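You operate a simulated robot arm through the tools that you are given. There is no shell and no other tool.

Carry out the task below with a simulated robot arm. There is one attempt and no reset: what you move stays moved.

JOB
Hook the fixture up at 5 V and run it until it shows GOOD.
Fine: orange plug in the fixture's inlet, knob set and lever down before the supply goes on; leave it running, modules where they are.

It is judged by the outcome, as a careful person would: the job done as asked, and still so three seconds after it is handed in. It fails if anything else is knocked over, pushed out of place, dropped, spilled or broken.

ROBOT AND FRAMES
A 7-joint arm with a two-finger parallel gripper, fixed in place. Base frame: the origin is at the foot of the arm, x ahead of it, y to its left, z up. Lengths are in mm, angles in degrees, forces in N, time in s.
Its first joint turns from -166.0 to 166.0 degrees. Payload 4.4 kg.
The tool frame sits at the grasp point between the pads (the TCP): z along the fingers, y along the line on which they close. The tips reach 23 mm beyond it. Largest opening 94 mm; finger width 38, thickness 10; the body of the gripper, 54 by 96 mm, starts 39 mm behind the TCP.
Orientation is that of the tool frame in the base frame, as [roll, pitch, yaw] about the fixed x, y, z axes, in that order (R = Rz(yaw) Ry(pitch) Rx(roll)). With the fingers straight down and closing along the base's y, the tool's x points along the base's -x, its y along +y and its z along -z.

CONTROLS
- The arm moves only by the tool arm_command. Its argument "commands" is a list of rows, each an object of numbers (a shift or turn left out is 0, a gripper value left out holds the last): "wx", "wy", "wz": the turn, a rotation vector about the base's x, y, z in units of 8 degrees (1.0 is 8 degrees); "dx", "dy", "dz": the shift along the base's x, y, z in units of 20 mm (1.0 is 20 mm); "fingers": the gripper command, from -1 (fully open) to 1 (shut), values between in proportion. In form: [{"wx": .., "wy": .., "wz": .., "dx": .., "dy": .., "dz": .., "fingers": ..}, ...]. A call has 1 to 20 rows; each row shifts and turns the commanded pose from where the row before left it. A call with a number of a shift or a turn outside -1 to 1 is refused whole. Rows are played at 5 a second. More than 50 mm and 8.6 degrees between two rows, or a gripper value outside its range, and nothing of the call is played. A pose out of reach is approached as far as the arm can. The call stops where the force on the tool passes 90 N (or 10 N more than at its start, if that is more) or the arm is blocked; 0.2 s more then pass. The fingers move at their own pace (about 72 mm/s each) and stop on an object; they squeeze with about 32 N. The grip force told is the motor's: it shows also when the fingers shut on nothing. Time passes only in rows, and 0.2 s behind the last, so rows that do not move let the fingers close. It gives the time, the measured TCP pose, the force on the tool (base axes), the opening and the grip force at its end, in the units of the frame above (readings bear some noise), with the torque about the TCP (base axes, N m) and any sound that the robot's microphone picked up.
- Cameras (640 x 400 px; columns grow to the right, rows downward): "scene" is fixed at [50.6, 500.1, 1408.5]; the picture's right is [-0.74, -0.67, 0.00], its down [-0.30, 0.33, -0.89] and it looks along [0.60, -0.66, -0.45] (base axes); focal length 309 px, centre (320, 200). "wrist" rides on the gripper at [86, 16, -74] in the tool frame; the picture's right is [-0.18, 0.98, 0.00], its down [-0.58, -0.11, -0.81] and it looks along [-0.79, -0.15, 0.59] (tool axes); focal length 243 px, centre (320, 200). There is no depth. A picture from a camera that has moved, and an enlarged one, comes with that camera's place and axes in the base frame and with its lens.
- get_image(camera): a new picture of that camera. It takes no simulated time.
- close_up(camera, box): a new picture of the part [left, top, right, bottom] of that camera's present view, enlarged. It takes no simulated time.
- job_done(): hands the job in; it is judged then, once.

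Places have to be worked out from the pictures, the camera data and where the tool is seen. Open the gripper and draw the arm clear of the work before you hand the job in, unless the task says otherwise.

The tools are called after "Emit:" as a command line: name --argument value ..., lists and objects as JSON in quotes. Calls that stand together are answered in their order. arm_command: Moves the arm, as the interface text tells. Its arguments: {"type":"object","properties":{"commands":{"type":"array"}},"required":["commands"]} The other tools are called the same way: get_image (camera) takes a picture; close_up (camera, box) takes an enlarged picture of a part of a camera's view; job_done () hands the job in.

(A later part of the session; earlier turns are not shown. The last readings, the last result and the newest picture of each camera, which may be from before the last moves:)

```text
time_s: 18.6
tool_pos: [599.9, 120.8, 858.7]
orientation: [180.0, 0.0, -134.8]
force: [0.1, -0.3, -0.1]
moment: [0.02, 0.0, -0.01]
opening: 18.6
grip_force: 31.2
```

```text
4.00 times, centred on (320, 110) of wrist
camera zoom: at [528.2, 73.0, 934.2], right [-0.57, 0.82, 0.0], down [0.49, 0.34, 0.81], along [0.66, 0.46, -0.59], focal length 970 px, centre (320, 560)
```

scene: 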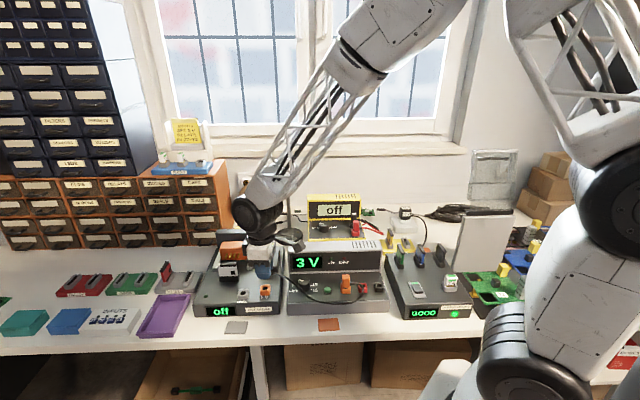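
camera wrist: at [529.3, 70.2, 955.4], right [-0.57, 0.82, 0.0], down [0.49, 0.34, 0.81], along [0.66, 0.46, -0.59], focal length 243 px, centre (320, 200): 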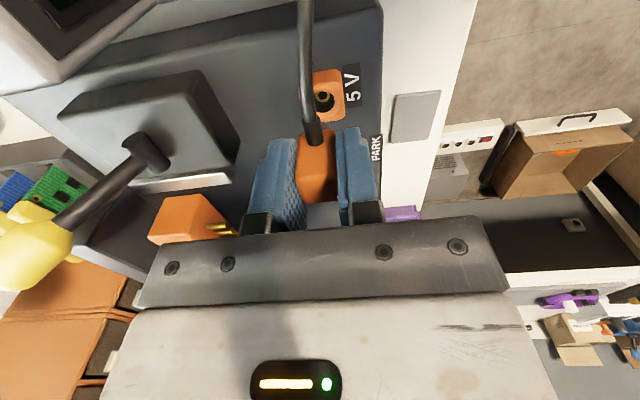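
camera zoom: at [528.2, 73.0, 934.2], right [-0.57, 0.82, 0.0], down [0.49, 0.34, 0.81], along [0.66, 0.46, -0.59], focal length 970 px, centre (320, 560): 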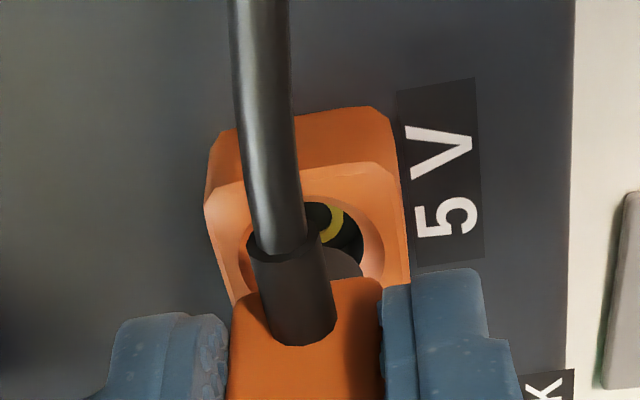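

The barrel tip is right above the hole. I zoom once more on the gap between barrel and hole before pushing in.

Emit:
close_up --camera "wrist" --box '[288, 95, 352, 135]'

Emit:
close_up --camera "scene" --box '[254, 280, 278, 295]'

```text
10.00 times, centred on (320, 115) of wrist
camera zoom: at [528.2, 73.0, 934.2], right [-0.57, 0.82, 0.0], down [0.49, 0.34, 0.81], along [0.66, 0.46, -0.59], focal length 2426 px, centre (320, 1050)
```

zoom: 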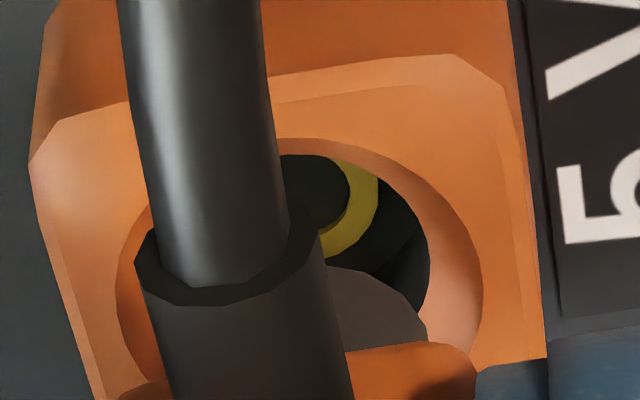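

```text
16.00 times, centred on (266, 288) of scene
camera zoom: at [50.6, 500.1, 1408.5], right [-0.74, -0.67, 0.0], down [-0.3, 0.33, -0.89], along [0.6, -0.66, -0.45], focal length 4950 px, centre (1184, -1200)
```

zoom: 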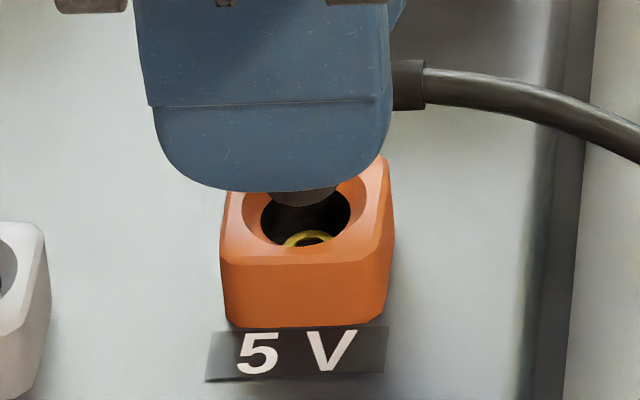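

The barrel is about 1 mm too far toward the front relative to the hole; along the other axis it is centred. I shift 1 mm back and go down 10 mm, watching the force.

Emit:
arm_command --commands '[{"dx": 0.035, "dy": -0.035, "dz": -0.1}, {"dz": -0.15}, {"dz": -0.15}, {"dz": -0.1}, {}]'

Emit:
close_up --camera "scene" --box '[244, 270, 284, 295]'

Emit:
close_up --camera "wrist" --box '[272, 95, 368, 155]'

```text
time_s: 19.8
tool_pos: [601.9, 121.2, 849.5]
orientation: [180.0, 0.1, -134.8]
force: [0.3, 0.7, 0.7]
moment: [0.0, -0.01, 0.01]
opening: 19.0
grip_force: 32.0
```

```text
16.00 times, centred on (264, 282) of scene
camera zoom: at [50.6, 500.1, 1408.5], right [-0.74, -0.67, 0.0], down [-0.3, 0.33, -0.89], along [0.6, -0.66, -0.45], focal length 4950 px, centre (1216, -1120)
```

zoom: 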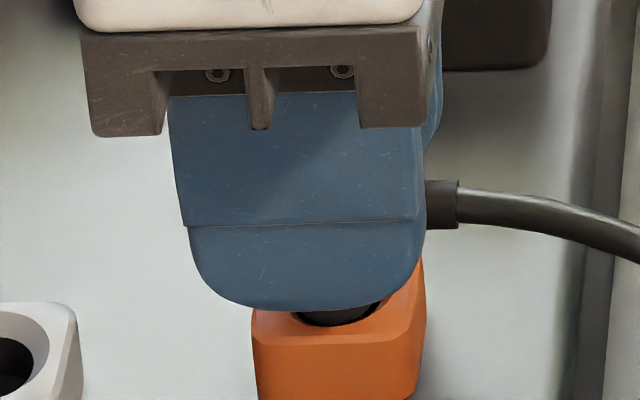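

```text
6.67 times, centred on (320, 125) of wrist
camera zoom: at [529.4, 72.6, 924.6], right [-0.57, 0.82, 0.0], down [0.49, 0.34, 0.81], along [0.66, 0.46, -0.59], focal length 1618 px, centre (320, 700)
```

zoom: 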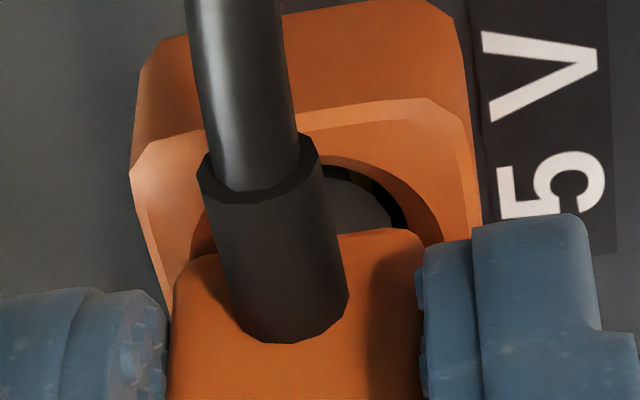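

No contact force, and the barrel is entering the hole. I go on down to the depth at which it sat in PARK (z≈842).

Emit:
arm_command --commands '[{"dz": -0.1}, {"dz": -0.1}, {"dz": -0.1}, {"dz": -0.05}, {}]'

Emit:
close_up --camera "scene" --box '[244, 270, 284, 295]'

Emit:
close_up --camera "wrist" --box '[272, 95, 368, 155]'

```text
time_s: 21.0
tool_pos: [601.3, 120.0, 842.8]
orientation: [179.9, 0.1, -134.9]
force: [-11.0, 3.9, 30.5]
moment: [0.11, 0.13, -0.03]
opening: 19.0
grip_force: 31.7
```

```text
16.00 times, centred on (264, 282) of scene
camera zoom: at [50.6, 500.1, 1408.5], right [-0.74, -0.67, 0.0], down [-0.3, 0.33, -0.89], along [0.6, -0.66, -0.45], focal length 4950 px, centre (1216, -1120)
```

zoom: 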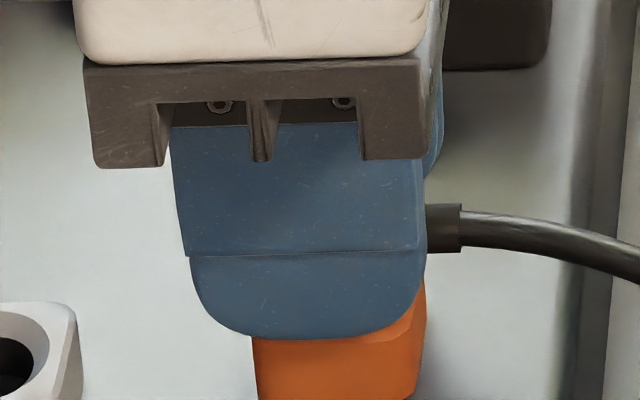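

```text
6.67 times, centred on (320, 125) of wrist
camera zoom: at [529.7, 72.6, 918.0], right [-0.57, 0.82, 0.0], down [0.49, 0.34, 0.81], along [0.66, 0.46, -0.59], focal length 1618 px, centre (320, 700)
```

zoom: 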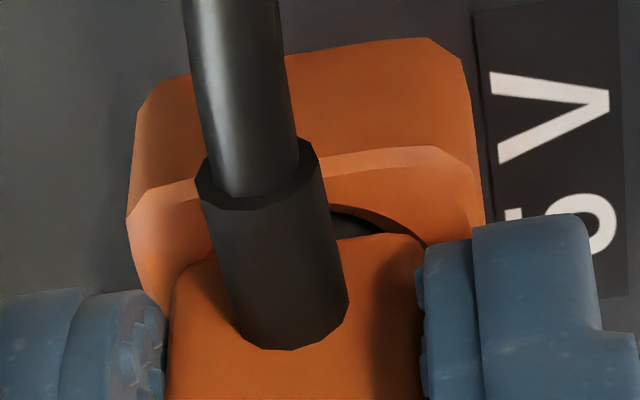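

At z=842.8 there is 30 N upward and some sideways force pushing the plug toward the front. I ease 0.7 mm that way, without pushing further, and read the forces.

Emit:
arm_command --commands '[{"dx": -0.025, "dy": 0.025}, {}]'

```text
time_s: 21.6
tool_pos: [603.0, 121.1, 842.7]
orientation: [-180.0, 0.1, -134.8]
force: [10.7, -11.8, 24.7]
moment: [-0.09, -0.16, 0.02]
opening: 18.8
grip_force: 31.6
```

The sideways force reversed within 0.7 mm, so the barrel is held in the bore. I go back 0.4 mm to centre it and press 1.5 mm further down to learn whether it is bottomed.

Emit:
arm_command --commands '[{"dx": 0.015, "dy": -0.015}, {}, {"dz": -0.04}, {"dz": -0.04}, {}]'

Emit:
close_up --camera "wrist" --box '[272, 95, 368, 155]'

```text
time_s: 22.8
tool_pos: [602.1, 121.1, 841.2]
orientation: [-180.0, 0.1, -134.8]
force: [24.8, -14.3, 29.1]
moment: [-0.2, -0.3, 0.06]
opening: 19.0
grip_force: 32.0
```

```text
6.67 times, centred on (320, 125) of wrist
camera zoom: at [529.4, 72.5, 916.4], right [-0.57, 0.82, 0.0], down [0.49, 0.34, 0.81], along [0.66, 0.46, -0.59], focal length 1618 px, centre (320, 700)
```

zoom: 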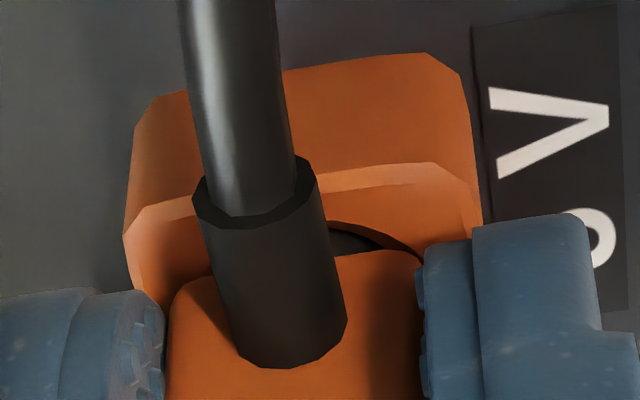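

It moved down with the command, but the sideways force grew to about (25, -14) N. I yield 0.6 mm in that direction and read again.

Emit:
arm_command --commands '[{"dx": 0.026, "dy": -0.016}, {}, {}]'

```text
time_s: 23.6
tool_pos: [602.3, 121.2, 841.1]
orientation: [-180.0, 0.0, -134.8]
force: [16.5, -0.7, 26.2]
moment: [0.04, -0.24, 0.02]
opening: 18.9
grip_force: 31.7
```

Sideways force is down to 16 N along +x. I yield another 0.4 mm in x.

Emit:
arm_command --commands '[{"dx": 0.022}, {}, {}]'

Emit:
close_up --camera "scene" --box '[234, 265, 282, 295]'

```text
time_s: 24.4
tool_pos: [602.9, 120.5, 841.9]
orientation: [-179.9, 0.1, -134.8]
force: [3.2, 1.4, 28.3]
moment: [0.01, -0.07, 0.02]
opening: 18.8
grip_force: 32.0
```

```text
13.33 times, centred on (258, 280) of scene
camera zoom: at [50.6, 500.1, 1408.5], right [-0.74, -0.67, 0.0], down [-0.3, 0.33, -0.89], along [0.6, -0.66, -0.45], focal length 4125 px, centre (1147, -867)
```

zoom: 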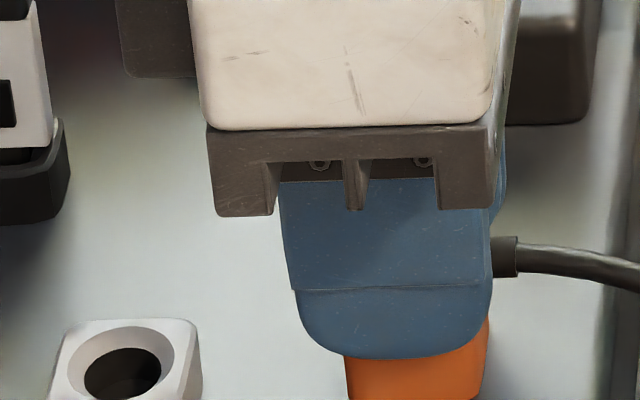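

Sideways force is almost gone and the 28 N looks like the plug bottoming and slipping slightly in the pads. I open the fingers to 50 mm and inspect how it sits.

Emit:
arm_command --commands '[{"fingers": -0.1}, {}, {}]'

Emit:
arm_command --commands '[{"dz": 0.35}, {"dz": 0.4}, {"dz": 0.4}, {"dz": 0.4}, {}]'

Emit:
get_image --camera "wrist"

Emit:
close_up --camera "scene" --box '[230, 270, 286, 305]'

```text
time_s: 25.2
tool_pos: [602.0, 120.3, 841.2]
orientation: [179.9, 0.0, -134.8]
force: [0.3, 0.5, -1.1]
moment: [-0.03, 0.02, 0.0]
opening: 51.7
grip_force: 0.1
```

```text
time_s: 26.4
tool_pos: [602.1, 121.1, 871.5]
orientation: [-180.0, 0.0, -134.9]
force: [-0.1, 0.3, -0.1]
moment: [0.04, 0.03, 0.02]
opening: 51.5
grip_force: 0.0
```

```text
taken
camera wrist: at [530.2, 72.1, 947.1], right [-0.57, 0.82, 0.0], down [0.49, 0.34, 0.81], along [0.66, 0.46, -0.59], focal length 243 px, centre (320, 200)
```

wrist: 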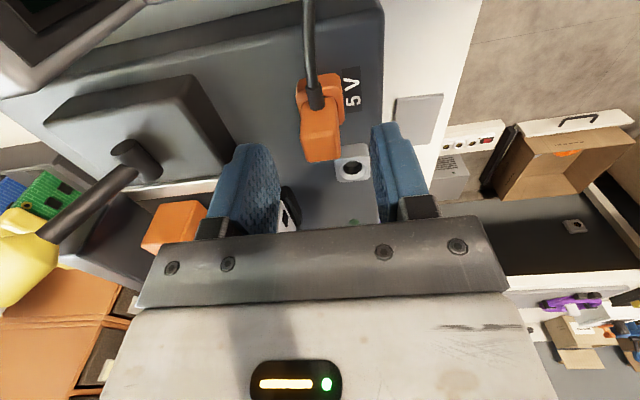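

```text
11.43 times, centred on (258, 288) of scene
camera zoom: at [50.6, 500.1, 1408.5], right [-0.74, -0.67, 0.0], down [-0.3, 0.33, -0.89], along [0.6, -0.66, -0.45], focal length 3536 px, centre (1029, -800)
```

zoom: 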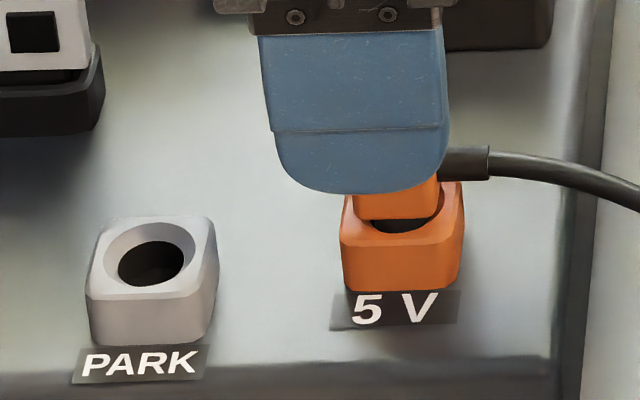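

The plug stands upright in the inlet by itself. To be sure it is fully seated, I check the gap, then I'll close the fingers above it and press on its top.

Emit:
close_up --camera "wrist" --box '[270, 60, 390, 190]'

Emit:
arm_command --commands '[{"dz": 0.25}, {"fingers": 1}, {}, {}, {}]'

Emit:
close_up --camera "scene" --box '[230, 265, 286, 300]'

```text
3.08 times, centred on (330, 125) of wrist
camera zoom: at [530.2, 72.1, 947.1], right [-0.57, 0.82, 0.0], down [0.49, 0.34, 0.81], along [0.66, 0.46, -0.59], focal length 746 px, centre (289, 431)
```

zoom: 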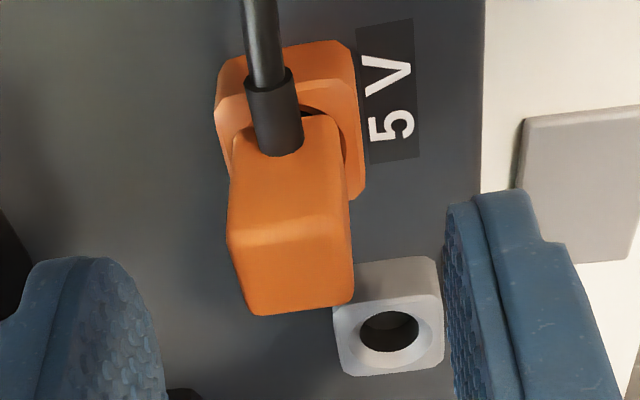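

```text
time_s: 27.6
tool_pos: [602.4, 121.5, 876.1]
orientation: [180.0, 0.0, -134.8]
force: [-0.6, -0.4, -0.6]
moment: [0.0, -0.02, 0.01]
opening: 0.1
grip_force: 32.0
```

```text
11.43 times, centred on (258, 282) of scene
camera zoom: at [50.6, 500.1, 1408.5], right [-0.74, -0.67, 0.0], down [-0.3, 0.33, -0.89], along [0.6, -0.66, -0.45], focal length 3536 px, centre (1029, -743)
```

zoom: 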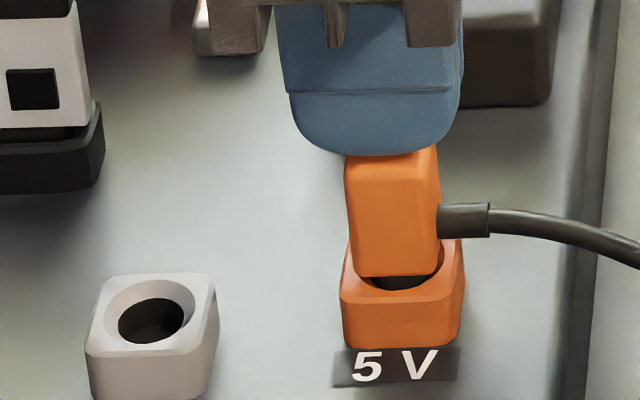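

The plug sits upright and the closed fingertips are straight above it. I lower slowly to press on its top.

Emit:
arm_command --commands '[{"dz": -0.25}, {"dz": -0.15}, {"dz": -0.1}, {"dz": -0.05}, {}]'

```text
time_s: 28.3
tool_pos: [603.6, 121.3, 872.8]
orientation: [-179.8, 0.3, -134.8]
force: [-7.6, -1.6, 16.4]
moment: [-0.1, 0.22, -0.01]
opening: 0.0
grip_force: 32.3
stopped in row 3: the force on the tool passed its limit at 100 N (the readings are from after the stop); the commanded pose is now the measured one
```

Contact came earlier than expected and the push spiked to 100 N before stopping. I check that the plug and the fixture are unharmed.

Emit:
close_up --camera "scene" --box '[230, 265, 286, 300]'

Emit:
get_image --camera "scene"

```text
11.43 times, centred on (258, 282) of scene
camera zoom: at [50.6, 500.1, 1408.5], right [-0.74, -0.67, 0.0], down [-0.3, 0.33, -0.89], along [0.6, -0.66, -0.45], focal length 3536 px, centre (1029, -743)
```

zoom: 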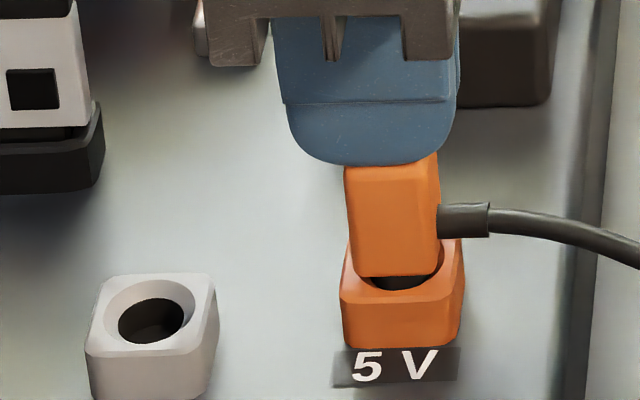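

```text
taken
```

scene: 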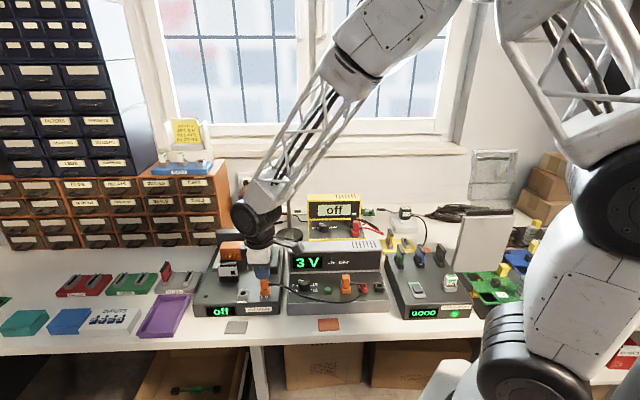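

The plug did not move under that push, so it is fully seated; nothing else shifted. Next the lever: I place its pivot near (683, 40, 836) and its knob near (709, 12, 902), leaning back about 30°, so "down" is a pull to the front. I lift off, move away to the left, then up with a turn to yaw 135.

Emit:
arm_command --commands '[{"dz": 0.35}, {"dx": 0.5, "dy": 0.5}, {"dx": 0.8, "dy": 0.8}, {"dx": 0.8, "dy": 0.8, "dz": 0.5}, {"dz": 0.9}, {"dz": 0.9}, {"dz": 0.9}, {"dz": 0.9}, {}]'

```text
time_s: 30.3
tool_pos: [642.1, 161.1, 936.4]
orientation: [179.1, -1.6, -135.0]
force: [0.1, -0.6, 0.0]
moment: [0.02, -0.02, -0.02]
opening: 0.0
grip_force: 32.0
```

The height limit shows up again at this yaw (936 instead of 962, small tilt). I turn back to yaw 135, where 957 was reachable before, in steps.

Emit:
arm_command --commands '[{"wz": -0.9375}, {"wz": -0.9375}, {"wz": -0.9375}, {"wz": -0.9375}, {"wz": -0.9375}, {"wz": -0.9375}, {"wz": -0.9375}, {"wz": -0.9375}, {"wz": -0.9375}, {"wz": -0.9375}, {"wz": -0.9375}, {"wz": -0.9375}, {}, {}]'

```text
time_s: 33.3
tool_pos: [643.1, 160.3, 938.1]
orientation: [-178.2, -0.8, 135.0]
force: [0.3, 0.0, 0.1]
moment: [0.02, -0.01, -0.04]
opening: 0.0
grip_force: 32.4
```

The turn worked but the height limit and a 1.9° tilt remain, so the arm's internal posture has changed. I look at the arm from the scene camera to understand it.

Emit:
get_image --camera "scene"

Emit:
get_image --camera "wrist"

```text
taken
```

scene: 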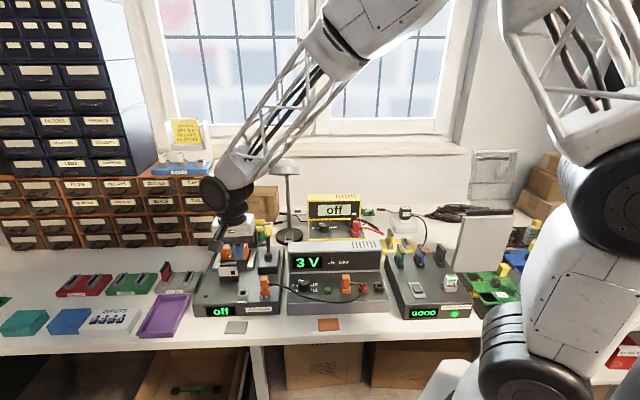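

```text
taken
camera wrist: at [595.8, 235.7, 1014.3], right [0.82, 0.56, -0.03], down [0.36, -0.48, 0.8], along [0.44, -0.67, -0.6], focal length 243 px, centre (320, 200)
```

wrist: 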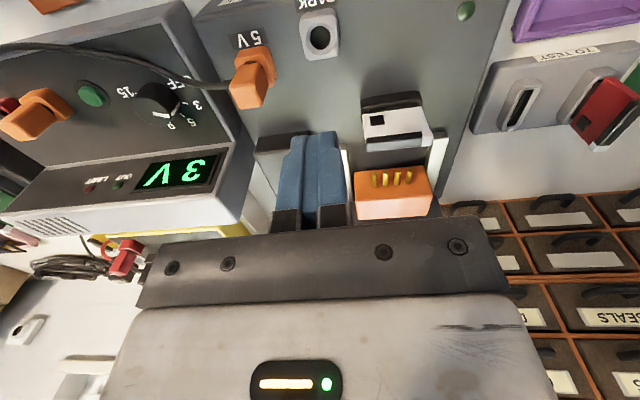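

The arm seems limited in how high it can be close to the base, with more room further out. I lower the command to a reachable height, move outward over the carriage toward (690, 80), then raise to 960 and check.

Emit:
arm_command --commands '[{"dz": -0.7}, {"dz": -0.65}, {"dx": 0.45, "dy": -0.83}, {"dx": 0.45, "dy": -0.83}, {"dx": 0.45, "dy": -0.83}, {"dx": 0.45, "dy": -0.83}, {"dx": 0.45, "dy": -0.83}, {}]'

```text
time_s: 35.1
tool_pos: [689.8, 79.7, 933.3]
orientation: [-179.9, 0.1, 135.3]
force: [-0.7, 0.4, 0.4]
moment: [-0.04, 0.0, -0.01]
opening: 0.0
grip_force: 31.8
```

The pose tracks exactly here: (690, 80, 933) and level. I raise to 962 and look at the lever.

Emit:
arm_command --commands '[{"dz": 0.7, "fingers": -0.3}, {"dz": 0.75}, {}, {}]'

Emit:
get_image --camera "wrist"

Emit:
close_up --camera "scene" --box '[200, 190, 300, 280]'

```text
time_s: 36.1
tool_pos: [689.9, 80.8, 963.4]
orientation: [180.0, 0.1, 135.2]
force: [0.0, 0.0, 0.6]
moment: [0.02, -0.01, 0.0]
opening: 60.8
grip_force: 0.0
```

```text
taken
camera wrist: at [640.1, 154.7, 1037.7], right [0.82, 0.57, 0.0], down [0.33, -0.48, 0.81], along [0.46, -0.67, -0.59], focal length 243 px, centre (320, 200)
```

wrist: 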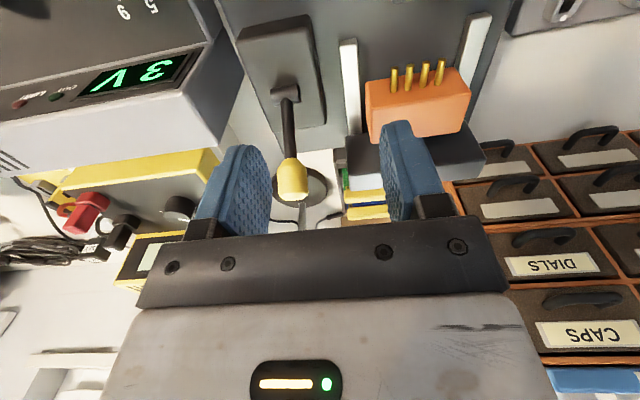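

```text
4.44 times, centred on (250, 235) of scene
camera zoom: at [50.6, 500.1, 1408.5], right [-0.74, -0.67, 0.0], down [-0.3, 0.33, -0.89], along [0.6, -0.66, -0.45], focal length 1375 px, centre (631, 44)
```

zoom: 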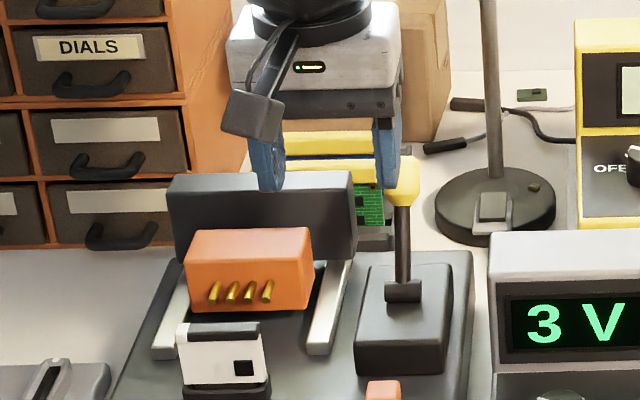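

Here the arm tracks well at z=963. The knob works out near (710, 10, 900). I move above it and look again.

Emit:
arm_command --commands '[{"dx": 0.255, "dy": -0.9}, {"dx": 0.255, "dy": -0.9}, {"dx": 0.255, "dy": -0.9}, {"dx": 0.255, "dy": -0.9}, {}, {}]'

Emit:
get_image --camera "wrist"

Emit:
close_up --camera "scene" --box '[220, 180, 320, 270]'

```text
time_s: 37.5
tool_pos: [710.6, 7.7, 963.3]
orientation: [-180.0, 0.2, 135.1]
force: [0.1, -0.3, -0.7]
moment: [0.0, 0.03, 0.0]
opening: 61.1
grip_force: 0.0
```

```text
taken
camera wrist: at [660.2, 82.7, 1037.8], right [0.82, 0.57, 0.0], down [0.34, -0.48, 0.81], along [0.46, -0.67, -0.59], focal length 243 px, centre (320, 200)
```

wrist: 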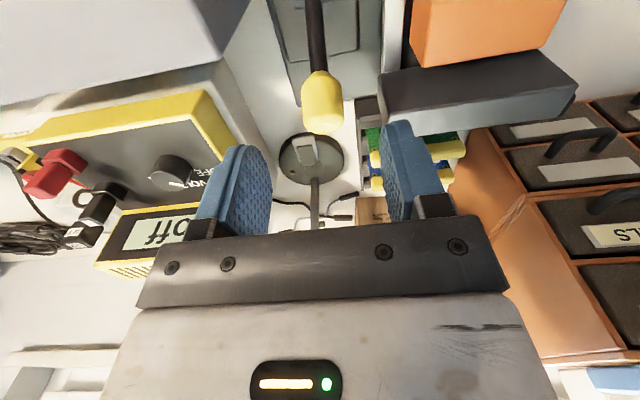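

```text
4.44 times, centred on (270, 225) of scene
camera zoom: at [50.6, 500.1, 1408.5], right [-0.74, -0.67, 0.0], down [-0.3, 0.33, -0.89], along [0.6, -0.66, -0.45], focal length 1375 px, centre (542, 89)
```

zoom: 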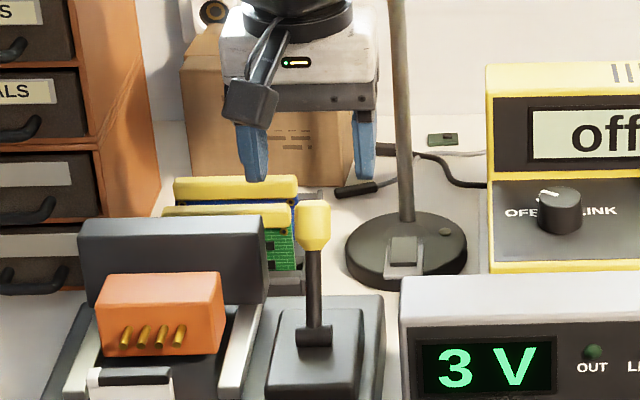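

The knob centre comes out at (708, 14, 903). I shift (-1.3, +3.2) and lower 60 mm so the pads straddle it.

Emit:
arm_command --commands '[{"dx": -0.065, "dy": 0.16, "dz": -0.6}, {"dz": -0.6}, {"dz": -0.6}, {"dz": -0.6}, {"dz": -0.6}, {}]'

Emit:
get_image --camera "wrist"

Emit:
close_up --camera "scene" --box '[220, 190, 320, 280]'

```text
time_s: 38.9
tool_pos: [709.7, 12.0, 903.2]
orientation: [-179.9, 0.3, 135.2]
force: [0.9, -0.4, 0.4]
moment: [-0.06, -0.02, 0.01]
opening: 61.1
grip_force: 0.1
```

```text
taken
camera wrist: at [659.5, 85.6, 977.9], right [0.82, 0.57, 0.0], down [0.34, -0.48, 0.81], along [0.46, -0.67, -0.59], focal length 243 px, centre (320, 200)
```

wrist: 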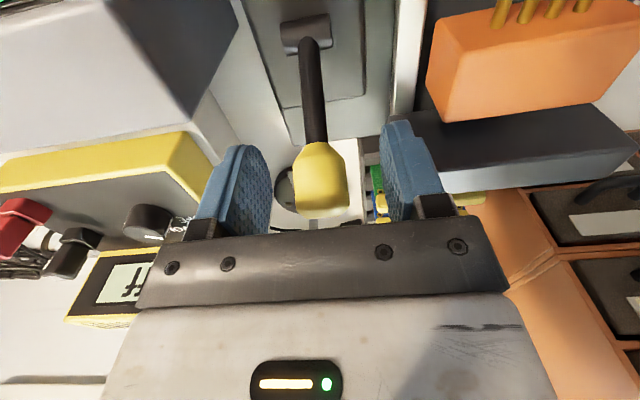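

```text
4.44 times, centred on (270, 235) of scene
camera zoom: at [50.6, 500.1, 1408.5], right [-0.74, -0.67, 0.0], down [-0.3, 0.33, -0.89], along [0.6, -0.66, -0.45], focal length 1375 px, centre (542, 44)
```

zoom: 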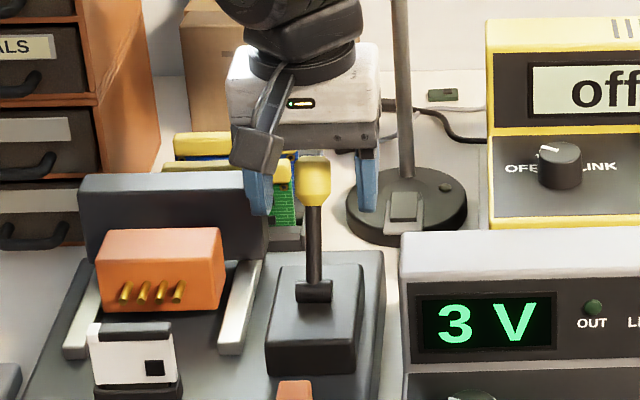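

The knob is centred at the grasp point. I close on it firmly.

Emit:
arm_command --commands '[{"fingers": 1}, {}, {}, {}]'

```text
time_s: 39.9
tool_pos: [710.1, 12.0, 902.9]
orientation: [-179.8, 0.3, 135.2]
force: [13.1, 13.6, -7.2]
moment: [0.39, -0.73, -0.53]
opening: 24.9
grip_force: 45.1
```

Gripped at 24.9 mm; it presses sideways about 19 N, so I ease 0.7 mm that way and start the pull along the arc, the first 20° forward.

Emit:
arm_command --commands '[{"dx": 0.025, "dy": 0.025}, {"dx": -0.22, "dy": 0.225, "dz": 0.16}, {"dx": -0.217, "dy": 0.221, "dz": 0.12}, {"dx": -0.224, "dy": 0.228, "dz": 0.095}, {"dx": -0.231, "dy": 0.236, "dz": 0.07}, {}]'

Emit:
close_up --camera "scene" --box '[200, 190, 300, 280]'

```text
time_s: 41.3
tool_pos: [692.1, 29.6, 912.2]
orientation: [-179.9, 0.2, 135.2]
force: [-3.3, -27.5, 8.5]
moment: [-0.26, -1.36, -0.27]
opening: 25.2
grip_force: 44.8
```

```text
4.44 times, centred on (250, 235) of scene
camera zoom: at [50.6, 500.1, 1408.5], right [-0.74, -0.67, 0.0], down [-0.3, 0.33, -0.89], along [0.6, -0.66, -0.45], focal length 1375 px, centre (631, 44)
```

zoom: 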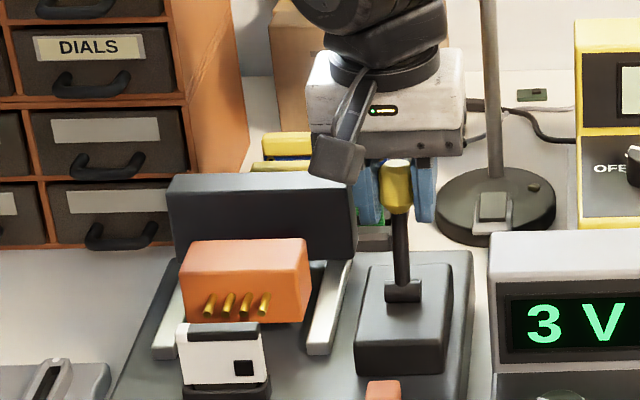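

The lever swings forward and the carriage starts to slide toward the module, as hoped. I ease the sideways load and continue through vertical to about -11°.

Emit:
arm_command --commands '[{"dx": -0.025, "dy": -0.025}, {"dx": -0.2345, "dy": 0.239, "dz": 0.035}, {"dx": -0.2345, "dy": 0.239, "dz": 0.01}, {"dx": -0.2345, "dy": 0.239, "dz": -0.02}, {"dx": -0.2345, "dy": 0.239, "dz": -0.05}, {}]'

Emit:
close_up --camera "scene" --box '[200, 190, 300, 280]'

Emit:
get_image --camera "wrist"

```text
time_s: 42.7
tool_pos: [672.4, 48.4, 911.5]
orientation: [-179.9, 0.2, 135.0]
force: [2.0, -16.1, 14.9]
moment: [-0.31, -1.32, -0.05]
opening: 24.8
grip_force: 45.6
```

```text
4.44 times, centred on (250, 235) of scene
camera zoom: at [50.6, 500.1, 1408.5], right [-0.74, -0.67, 0.0], down [-0.3, 0.33, -0.89], along [0.6, -0.66, -0.45], focal length 1375 px, centre (631, 44)
```

zoom: 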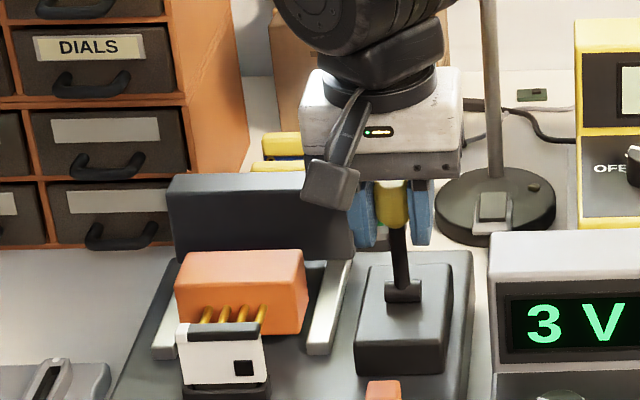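

```text
taken
camera wrist: at [622.7, 122.9, 987.1], right [0.82, 0.57, 0.0], down [0.33, -0.48, 0.81], along [0.46, -0.67, -0.59], focal length 243 px, centre (320, 200)
```

wrist: 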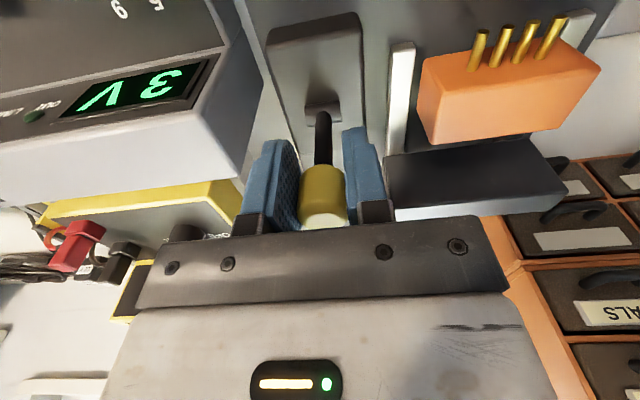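

The lever passed vertical with small forces and the pins approach the module. I continue to about -31°.

Emit:
arm_command --commands '[{"dx": -0.2275, "dy": 0.232, "dz": -0.08}, {"dx": -0.2205, "dy": 0.225, "dz": -0.105}, {"dx": -0.217, "dy": 0.221, "dz": -0.135}, {"dx": -0.2065, "dy": 0.2106, "dz": -0.16}, {}]'

Emit:
close_up --camera "scene" --box '[200, 200, 300, 290]'

```text
time_s: 43.9
tool_pos: [655.8, 65.3, 902.5]
orientation: [-179.9, 0.1, 135.2]
force: [-13.8, -11.9, 26.1]
moment: [-0.35, -0.97, -0.1]
opening: 24.8
grip_force: 45.1
```

```text
4.44 times, centred on (250, 245) of scene
camera zoom: at [50.6, 500.1, 1408.5], right [-0.74, -0.67, 0.0], down [-0.3, 0.33, -0.89], along [0.6, -0.66, -0.45], focal length 1375 px, centre (631, 0)
```

zoom: 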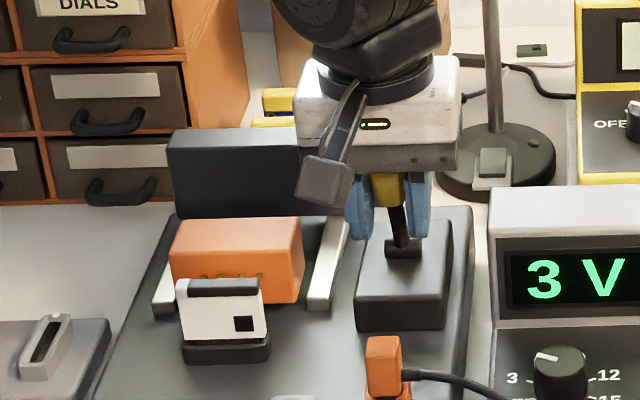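

The carriage is now nearly at the module, force about 26 N. I continue to -46° in small steps, easing the side load.

Emit:
arm_command --commands '[{"dx": -0.2075, "dy": 0.181, "dz": -0.185}, {"dx": -0.1855, "dy": 0.189, "dz": -0.205}, {"dx": -0.168, "dy": 0.171, "dz": -0.235}, {}]'

Emit:
close_up --camera "scene" --box '[200, 210, 300, 300]'

```text
time_s: 44.9
tool_pos: [643.9, 77.3, 890.1]
orientation: [-179.9, 0.2, 135.2]
force: [11.2, -34.7, 28.0]
moment: [-0.16, 0.11, -0.37]
opening: 25.2
grip_force: 45.1
```

```text
4.44 times, centred on (250, 255) of scene
camera zoom: at [50.6, 500.1, 1408.5], right [-0.74, -0.67, 0.0], down [-0.3, 0.33, -0.89], along [0.6, -0.66, -0.45], focal length 1375 px, centre (631, -44)
```

zoom: 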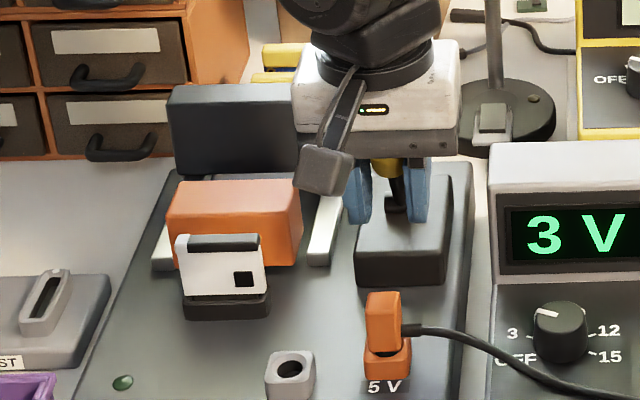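

Resistance has risen to about 43 N along the travel. I take a closer look at the carriage, module and lever before pulling more.

Emit:
close_up --camera "scene" --box '[220, 235, 276, 275]'

Emit:
get_image --camera "wrist"

Emit:
close_up --camera "wrist" --box '[380, 0, 640, 160]'

```text
10.00 times, centred on (248, 255) of scene
camera zoom: at [50.6, 500.1, 1408.5], right [-0.74, -0.67, 0.0], down [-0.3, 0.33, -0.89], along [0.6, -0.66, -0.45], focal length 3094 px, centre (1040, -350)
```

zoom: 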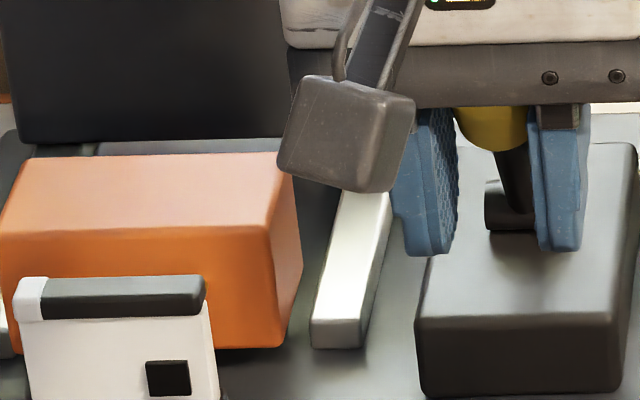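

```text
taken
camera wrist: at [594.4, 151.3, 964.9], right [0.82, 0.57, 0.0], down [0.33, -0.48, 0.81], along [0.46, -0.67, -0.59], focal length 243 px, centre (320, 200)
```

wrist: 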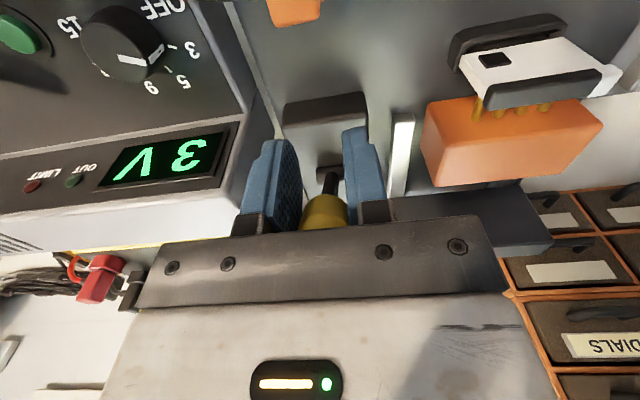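

```text
2.46 times, centred on (510, 80) of wrist
camera zoom: at [594.4, 151.3, 964.9], right [0.82, 0.57, 0.0], down [0.33, -0.48, 0.81], along [0.46, -0.67, -0.59], focal length 597 px, centre (-148, 495)
```

zoom: 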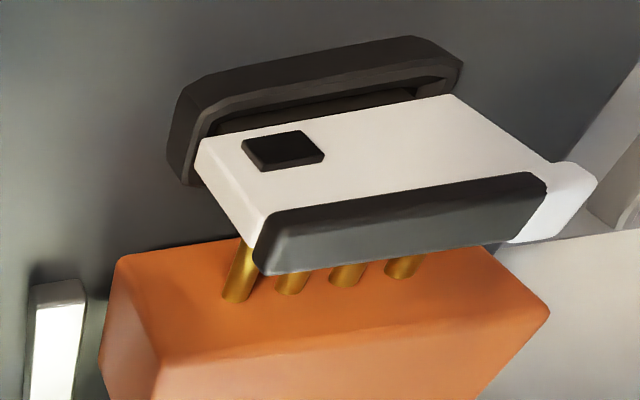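

The pins now touch the module and the knob has slipped about 12 mm back in the pads, so pulling by grip is at its limit (lever really near -35°). I open the fingers and see whether the lever stays put.

Emit:
arm_command --commands '[{"fingers": -0.15}, {}, {}]'

Emit:
get_image --camera "wrist"

Emit:
close_up --camera "scene" --box '[220, 225, 290, 275]'

```text
time_s: 45.7
tool_pos: [643.3, 78.7, 889.6]
orientation: [-179.9, 0.2, 135.2]
force: [-0.2, -0.3, -0.5]
moment: [0.0, 0.06, -0.02]
opening: 54.2
grip_force: 0.0
```

```text
taken
camera wrist: at [593.8, 151.8, 964.2], right [0.82, 0.57, 0.0], down [0.34, -0.48, 0.81], along [0.46, -0.67, -0.59], focal length 243 px, centre (320, 200)
```

wrist: 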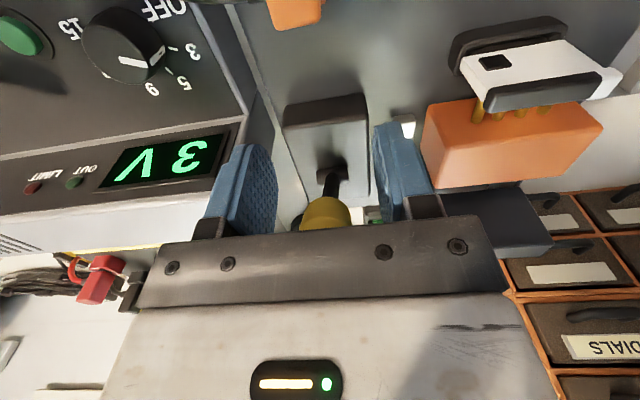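

```text
8.00 times, centred on (255, 250) of scene
camera zoom: at [50.6, 500.1, 1408.5], right [-0.74, -0.67, 0.0], down [-0.3, 0.33, -0.89], along [0.6, -0.66, -0.45], focal length 2475 px, centre (840, -200)
```

zoom: 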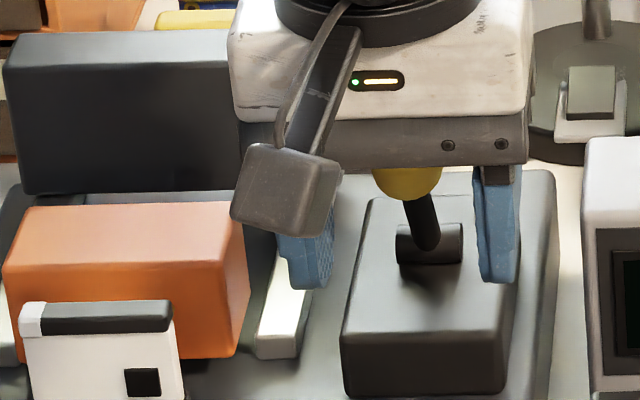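

The lever stays at about -37° by itself. I'll push it from behind with closed fingertips instead: slide back out from around the knob, rise 24 mm, then close.

Emit:
arm_command --commands '[{"dx": 0.56, "dy": -0.571}, {"dx": 0.56, "dy": -0.571, "dz": 0.3}, {"dx": 0.56, "dy": -0.571, "dz": 0.45}, {"dx": 0.56, "dy": -0.571, "dz": 0.45}, {"fingers": 1}, {}, {}, {}]'

Emit:
get_image --camera "wrist"

Emit:
close_up --camera "scene" --box '[215, 195, 305, 275]'

```text
time_s: 47.5
tool_pos: [688.6, 31.8, 914.1]
orientation: [-179.8, 0.2, 135.3]
force: [0.7, -0.2, 0.8]
moment: [0.03, 0.0, 0.01]
opening: 0.1
grip_force: 32.3
```

```text
taken
camera wrist: at [638.9, 106.2, 988.7], right [0.82, 0.57, 0.0], down [0.34, -0.48, 0.81], along [0.46, -0.67, -0.59], focal length 243 px, centre (320, 200)
```

wrist: 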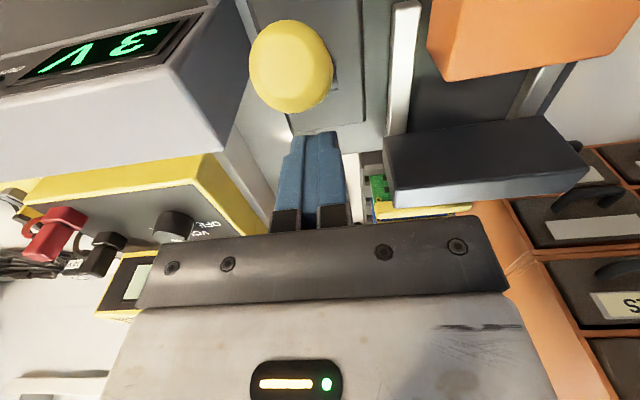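

```text
5.00 times, centred on (260, 235) of scene
camera zoom: at [50.6, 500.1, 1408.5], right [-0.74, -0.67, 0.0], down [-0.3, 0.33, -0.89], along [0.6, -0.66, -0.45], focal length 1547 px, centre (620, 25)
```

zoom: 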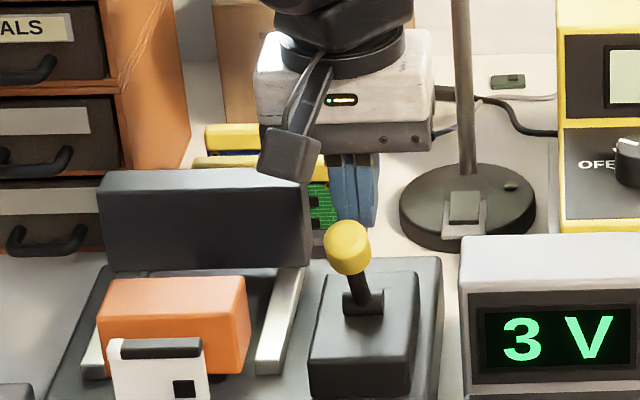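

The lever leans forward about 31–35°, knob near (654, 66, 899), and my closed fingers stand right behind it. I push forward and slightly down along its arc.

Emit:
arm_command --commands '[{"dx": -0.28, "dy": 0.2856}, {"dx": -0.21, "dy": 0.214}, {"dx": -0.1925, "dy": 0.196, "dz": -0.1}, {"dx": -0.1925, "dy": 0.196, "dz": -0.16}, {}]'

Emit:
close_up --camera "scene" --box '[215, 205, 305, 285]'

```text
time_s: 48.3
tool_pos: [680.3, 40.5, 912.8]
orientation: [179.8, 0.5, 135.0]
force: [17.0, -26.2, -8.3]
moment: [-0.49, -0.44, 0.07]
opening: 0.0
grip_force: 32.2
stopped in row 3: the force on the tool passed its limit at 110 N (the readings are from after the stop); the commanded pose is now the measured one
```

```text
5.00 times, centred on (260, 245) of scene
camera zoom: at [50.6, 500.1, 1408.5], right [-0.74, -0.67, 0.0], down [-0.3, 0.33, -0.89], along [0.6, -0.66, -0.45], focal length 1547 px, centre (620, -25)
```

zoom: 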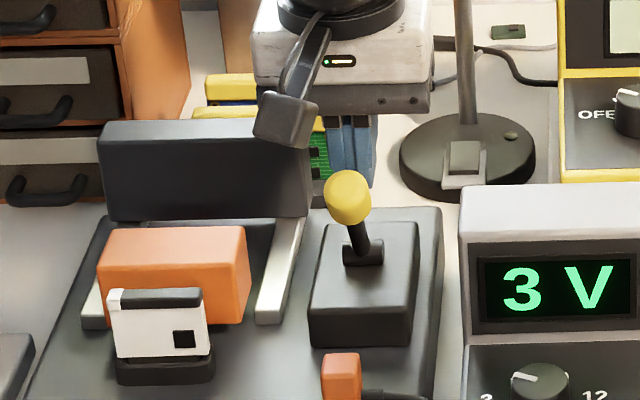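

The push met a hard stop (110 N peak) without moving the lever, so it seems to be at its end of travel. I back off a little and look closely at the pins, the module and the lever.

Emit:
arm_command --commands '[{"dx": 0.35, "dy": -0.357}, {"dx": 0.35, "dy": -0.357, "dz": 0.4}, {"dz": 0.6}, {}]'

Emit:
get_image --camera "wrist"

Emit:
close_up --camera "scene" --box '[215, 235, 275, 275]'

Emit:
close_up --camera "scene" --box '[255, 220, 315, 280]'

```text
time_s: 49.3
tool_pos: [693.0, 28.4, 933.5]
orientation: [179.8, 0.6, 135.2]
force: [-0.5, 0.5, 0.6]
moment: [0.0, 0.0, 0.02]
opening: 0.0
grip_force: 31.6
```

```text
taken
camera wrist: at [643.2, 101.7, 1008.0], right [0.82, 0.57, 0.0], down [0.33, -0.48, 0.81], along [0.46, -0.67, -0.58], focal length 243 px, centre (320, 200)
```

wrist: 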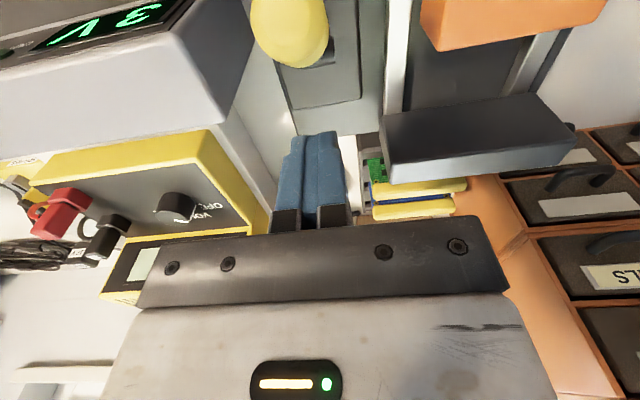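

```text
10.00 times, centred on (245, 255) of scene
camera zoom: at [50.6, 500.1, 1408.5], right [-0.74, -0.67, 0.0], down [-0.3, 0.33, -0.89], along [0.6, -0.66, -0.45], focal length 3094 px, centre (1070, -350)
```

zoom: 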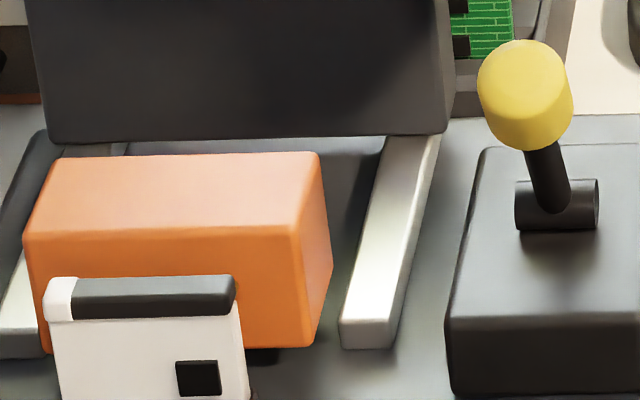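

```text
6.67 times, centred on (285, 250) of scene
camera zoom: at [50.6, 500.1, 1408.5], right [-0.74, -0.67, 0.0], down [-0.3, 0.33, -0.89], along [0.6, -0.66, -0.45], focal length 2062 px, centre (553, -133)
```

zoom: 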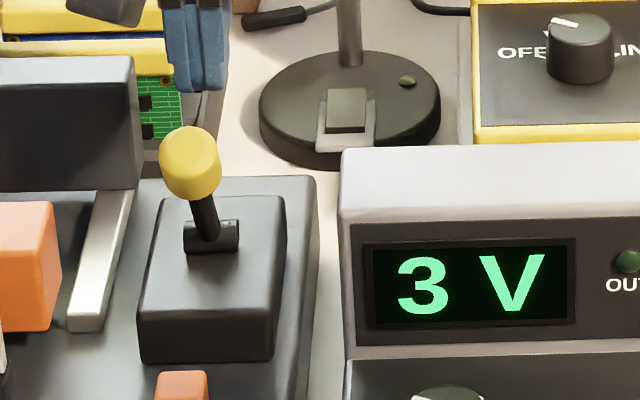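

The lever now leans about 29° forward (it began about 29° back), it holds there, and the four pins reach the module, so I take it as down. Next is the supply knob; first I level the tool and test how high the arm can go here.

Emit:
arm_command --commands '[{"wx": 0.036, "wy": 0.071, "dz": 0.9}, {"dz": 1.0}, {"dz": 1.0}, {}, {}]'

Emit:
get_image --camera "wrist"

```text
time_s: 50.5
tool_pos: [692.8, 26.1, 991.5]
orientation: [-179.8, 0.0, 135.1]
force: [-0.1, 0.7, 0.0]
moment: [-0.03, 0.02, -0.01]
opening: 0.0
grip_force: 31.9
```

```text
taken
camera wrist: at [643.8, 101.1, 1066.9], right [0.82, 0.57, 0.0], down [0.34, -0.49, 0.81], along [0.46, -0.67, -0.59], focal length 243 px, centre (320, 200)
```

wrist: 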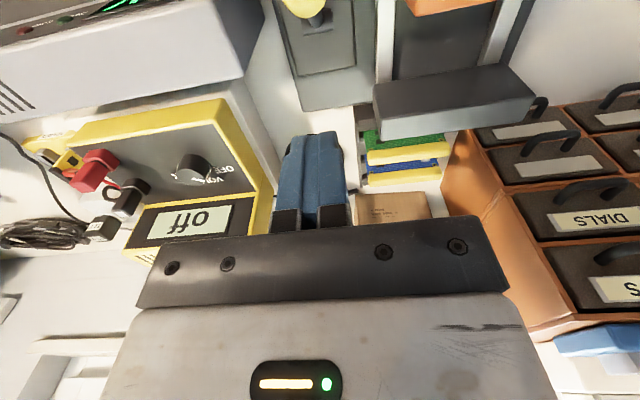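

Here it tracks at 991. I now approach the supply in small moves, checking each time that the actual height follows.

Emit:
arm_command --commands '[{"dx": -0.8, "dy": -0.6, "dz": -0.4}, {"dx": -0.8, "dy": -0.6, "dz": -0.4}, {}]'

```text
time_s: 51.3
tool_pos: [661.8, 2.9, 975.8]
orientation: [-179.9, 0.0, 135.1]
force: [-0.2, -0.4, 0.1]
moment: [0.04, -0.02, 0.01]
opening: 0.2
grip_force: 32.3
```

It follows well (662, 3, 976). I go on another step inward.

Emit:
arm_command --commands '[{"dx": -0.8, "dy": -0.2, "dz": -0.2}, {"dx": -0.7, "dy": -0.2, "dz": -0.2}, {}]'

```text
time_s: 52.1
tool_pos: [630.1, -5.8, 955.3]
orientation: [-179.0, -0.9, 134.9]
force: [-0.2, 0.0, 0.4]
moment: [0.01, 0.03, -0.03]
opening: 0.2
grip_force: 32.5
```

A small tilt appears again at (630, -6, 955), so I'm at the height limit there. I lower the command to about 930 and continue inward; the housing top is near 863, so the tips stay clear.

Emit:
arm_command --commands '[{"dz": -0.9}, {"dz": -0.9}, {"dx": -0.5, "dy": 0.2}, {"dx": -0.5, "dy": 0.2}, {}]'

```text
time_s: 53.3
tool_pos: [610.7, 1.6, 923.3]
orientation: [-179.4, -0.7, 135.0]
force: [0.2, 0.5, 0.6]
moment: [0.0, 0.0, 0.01]
opening: 0.0
grip_force: 32.3
```

Again limited at r≈611 (923 instead of 931, tipping toward the base). I test whether tilting the fingers about 5° toward the base frees the arm, to learn which joint is at its limit.

Emit:
arm_command --commands '[{"wy": 0.6}, {}, {}]'

```text
time_s: 54.1
tool_pos: [612.9, 3.5, 932.3]
orientation: [-176.6, -3.5, 135.0]
force: [0.5, 0.0, 0.3]
moment: [-0.02, 0.0, 0.0]
opening: 0.1
grip_force: 31.6
```

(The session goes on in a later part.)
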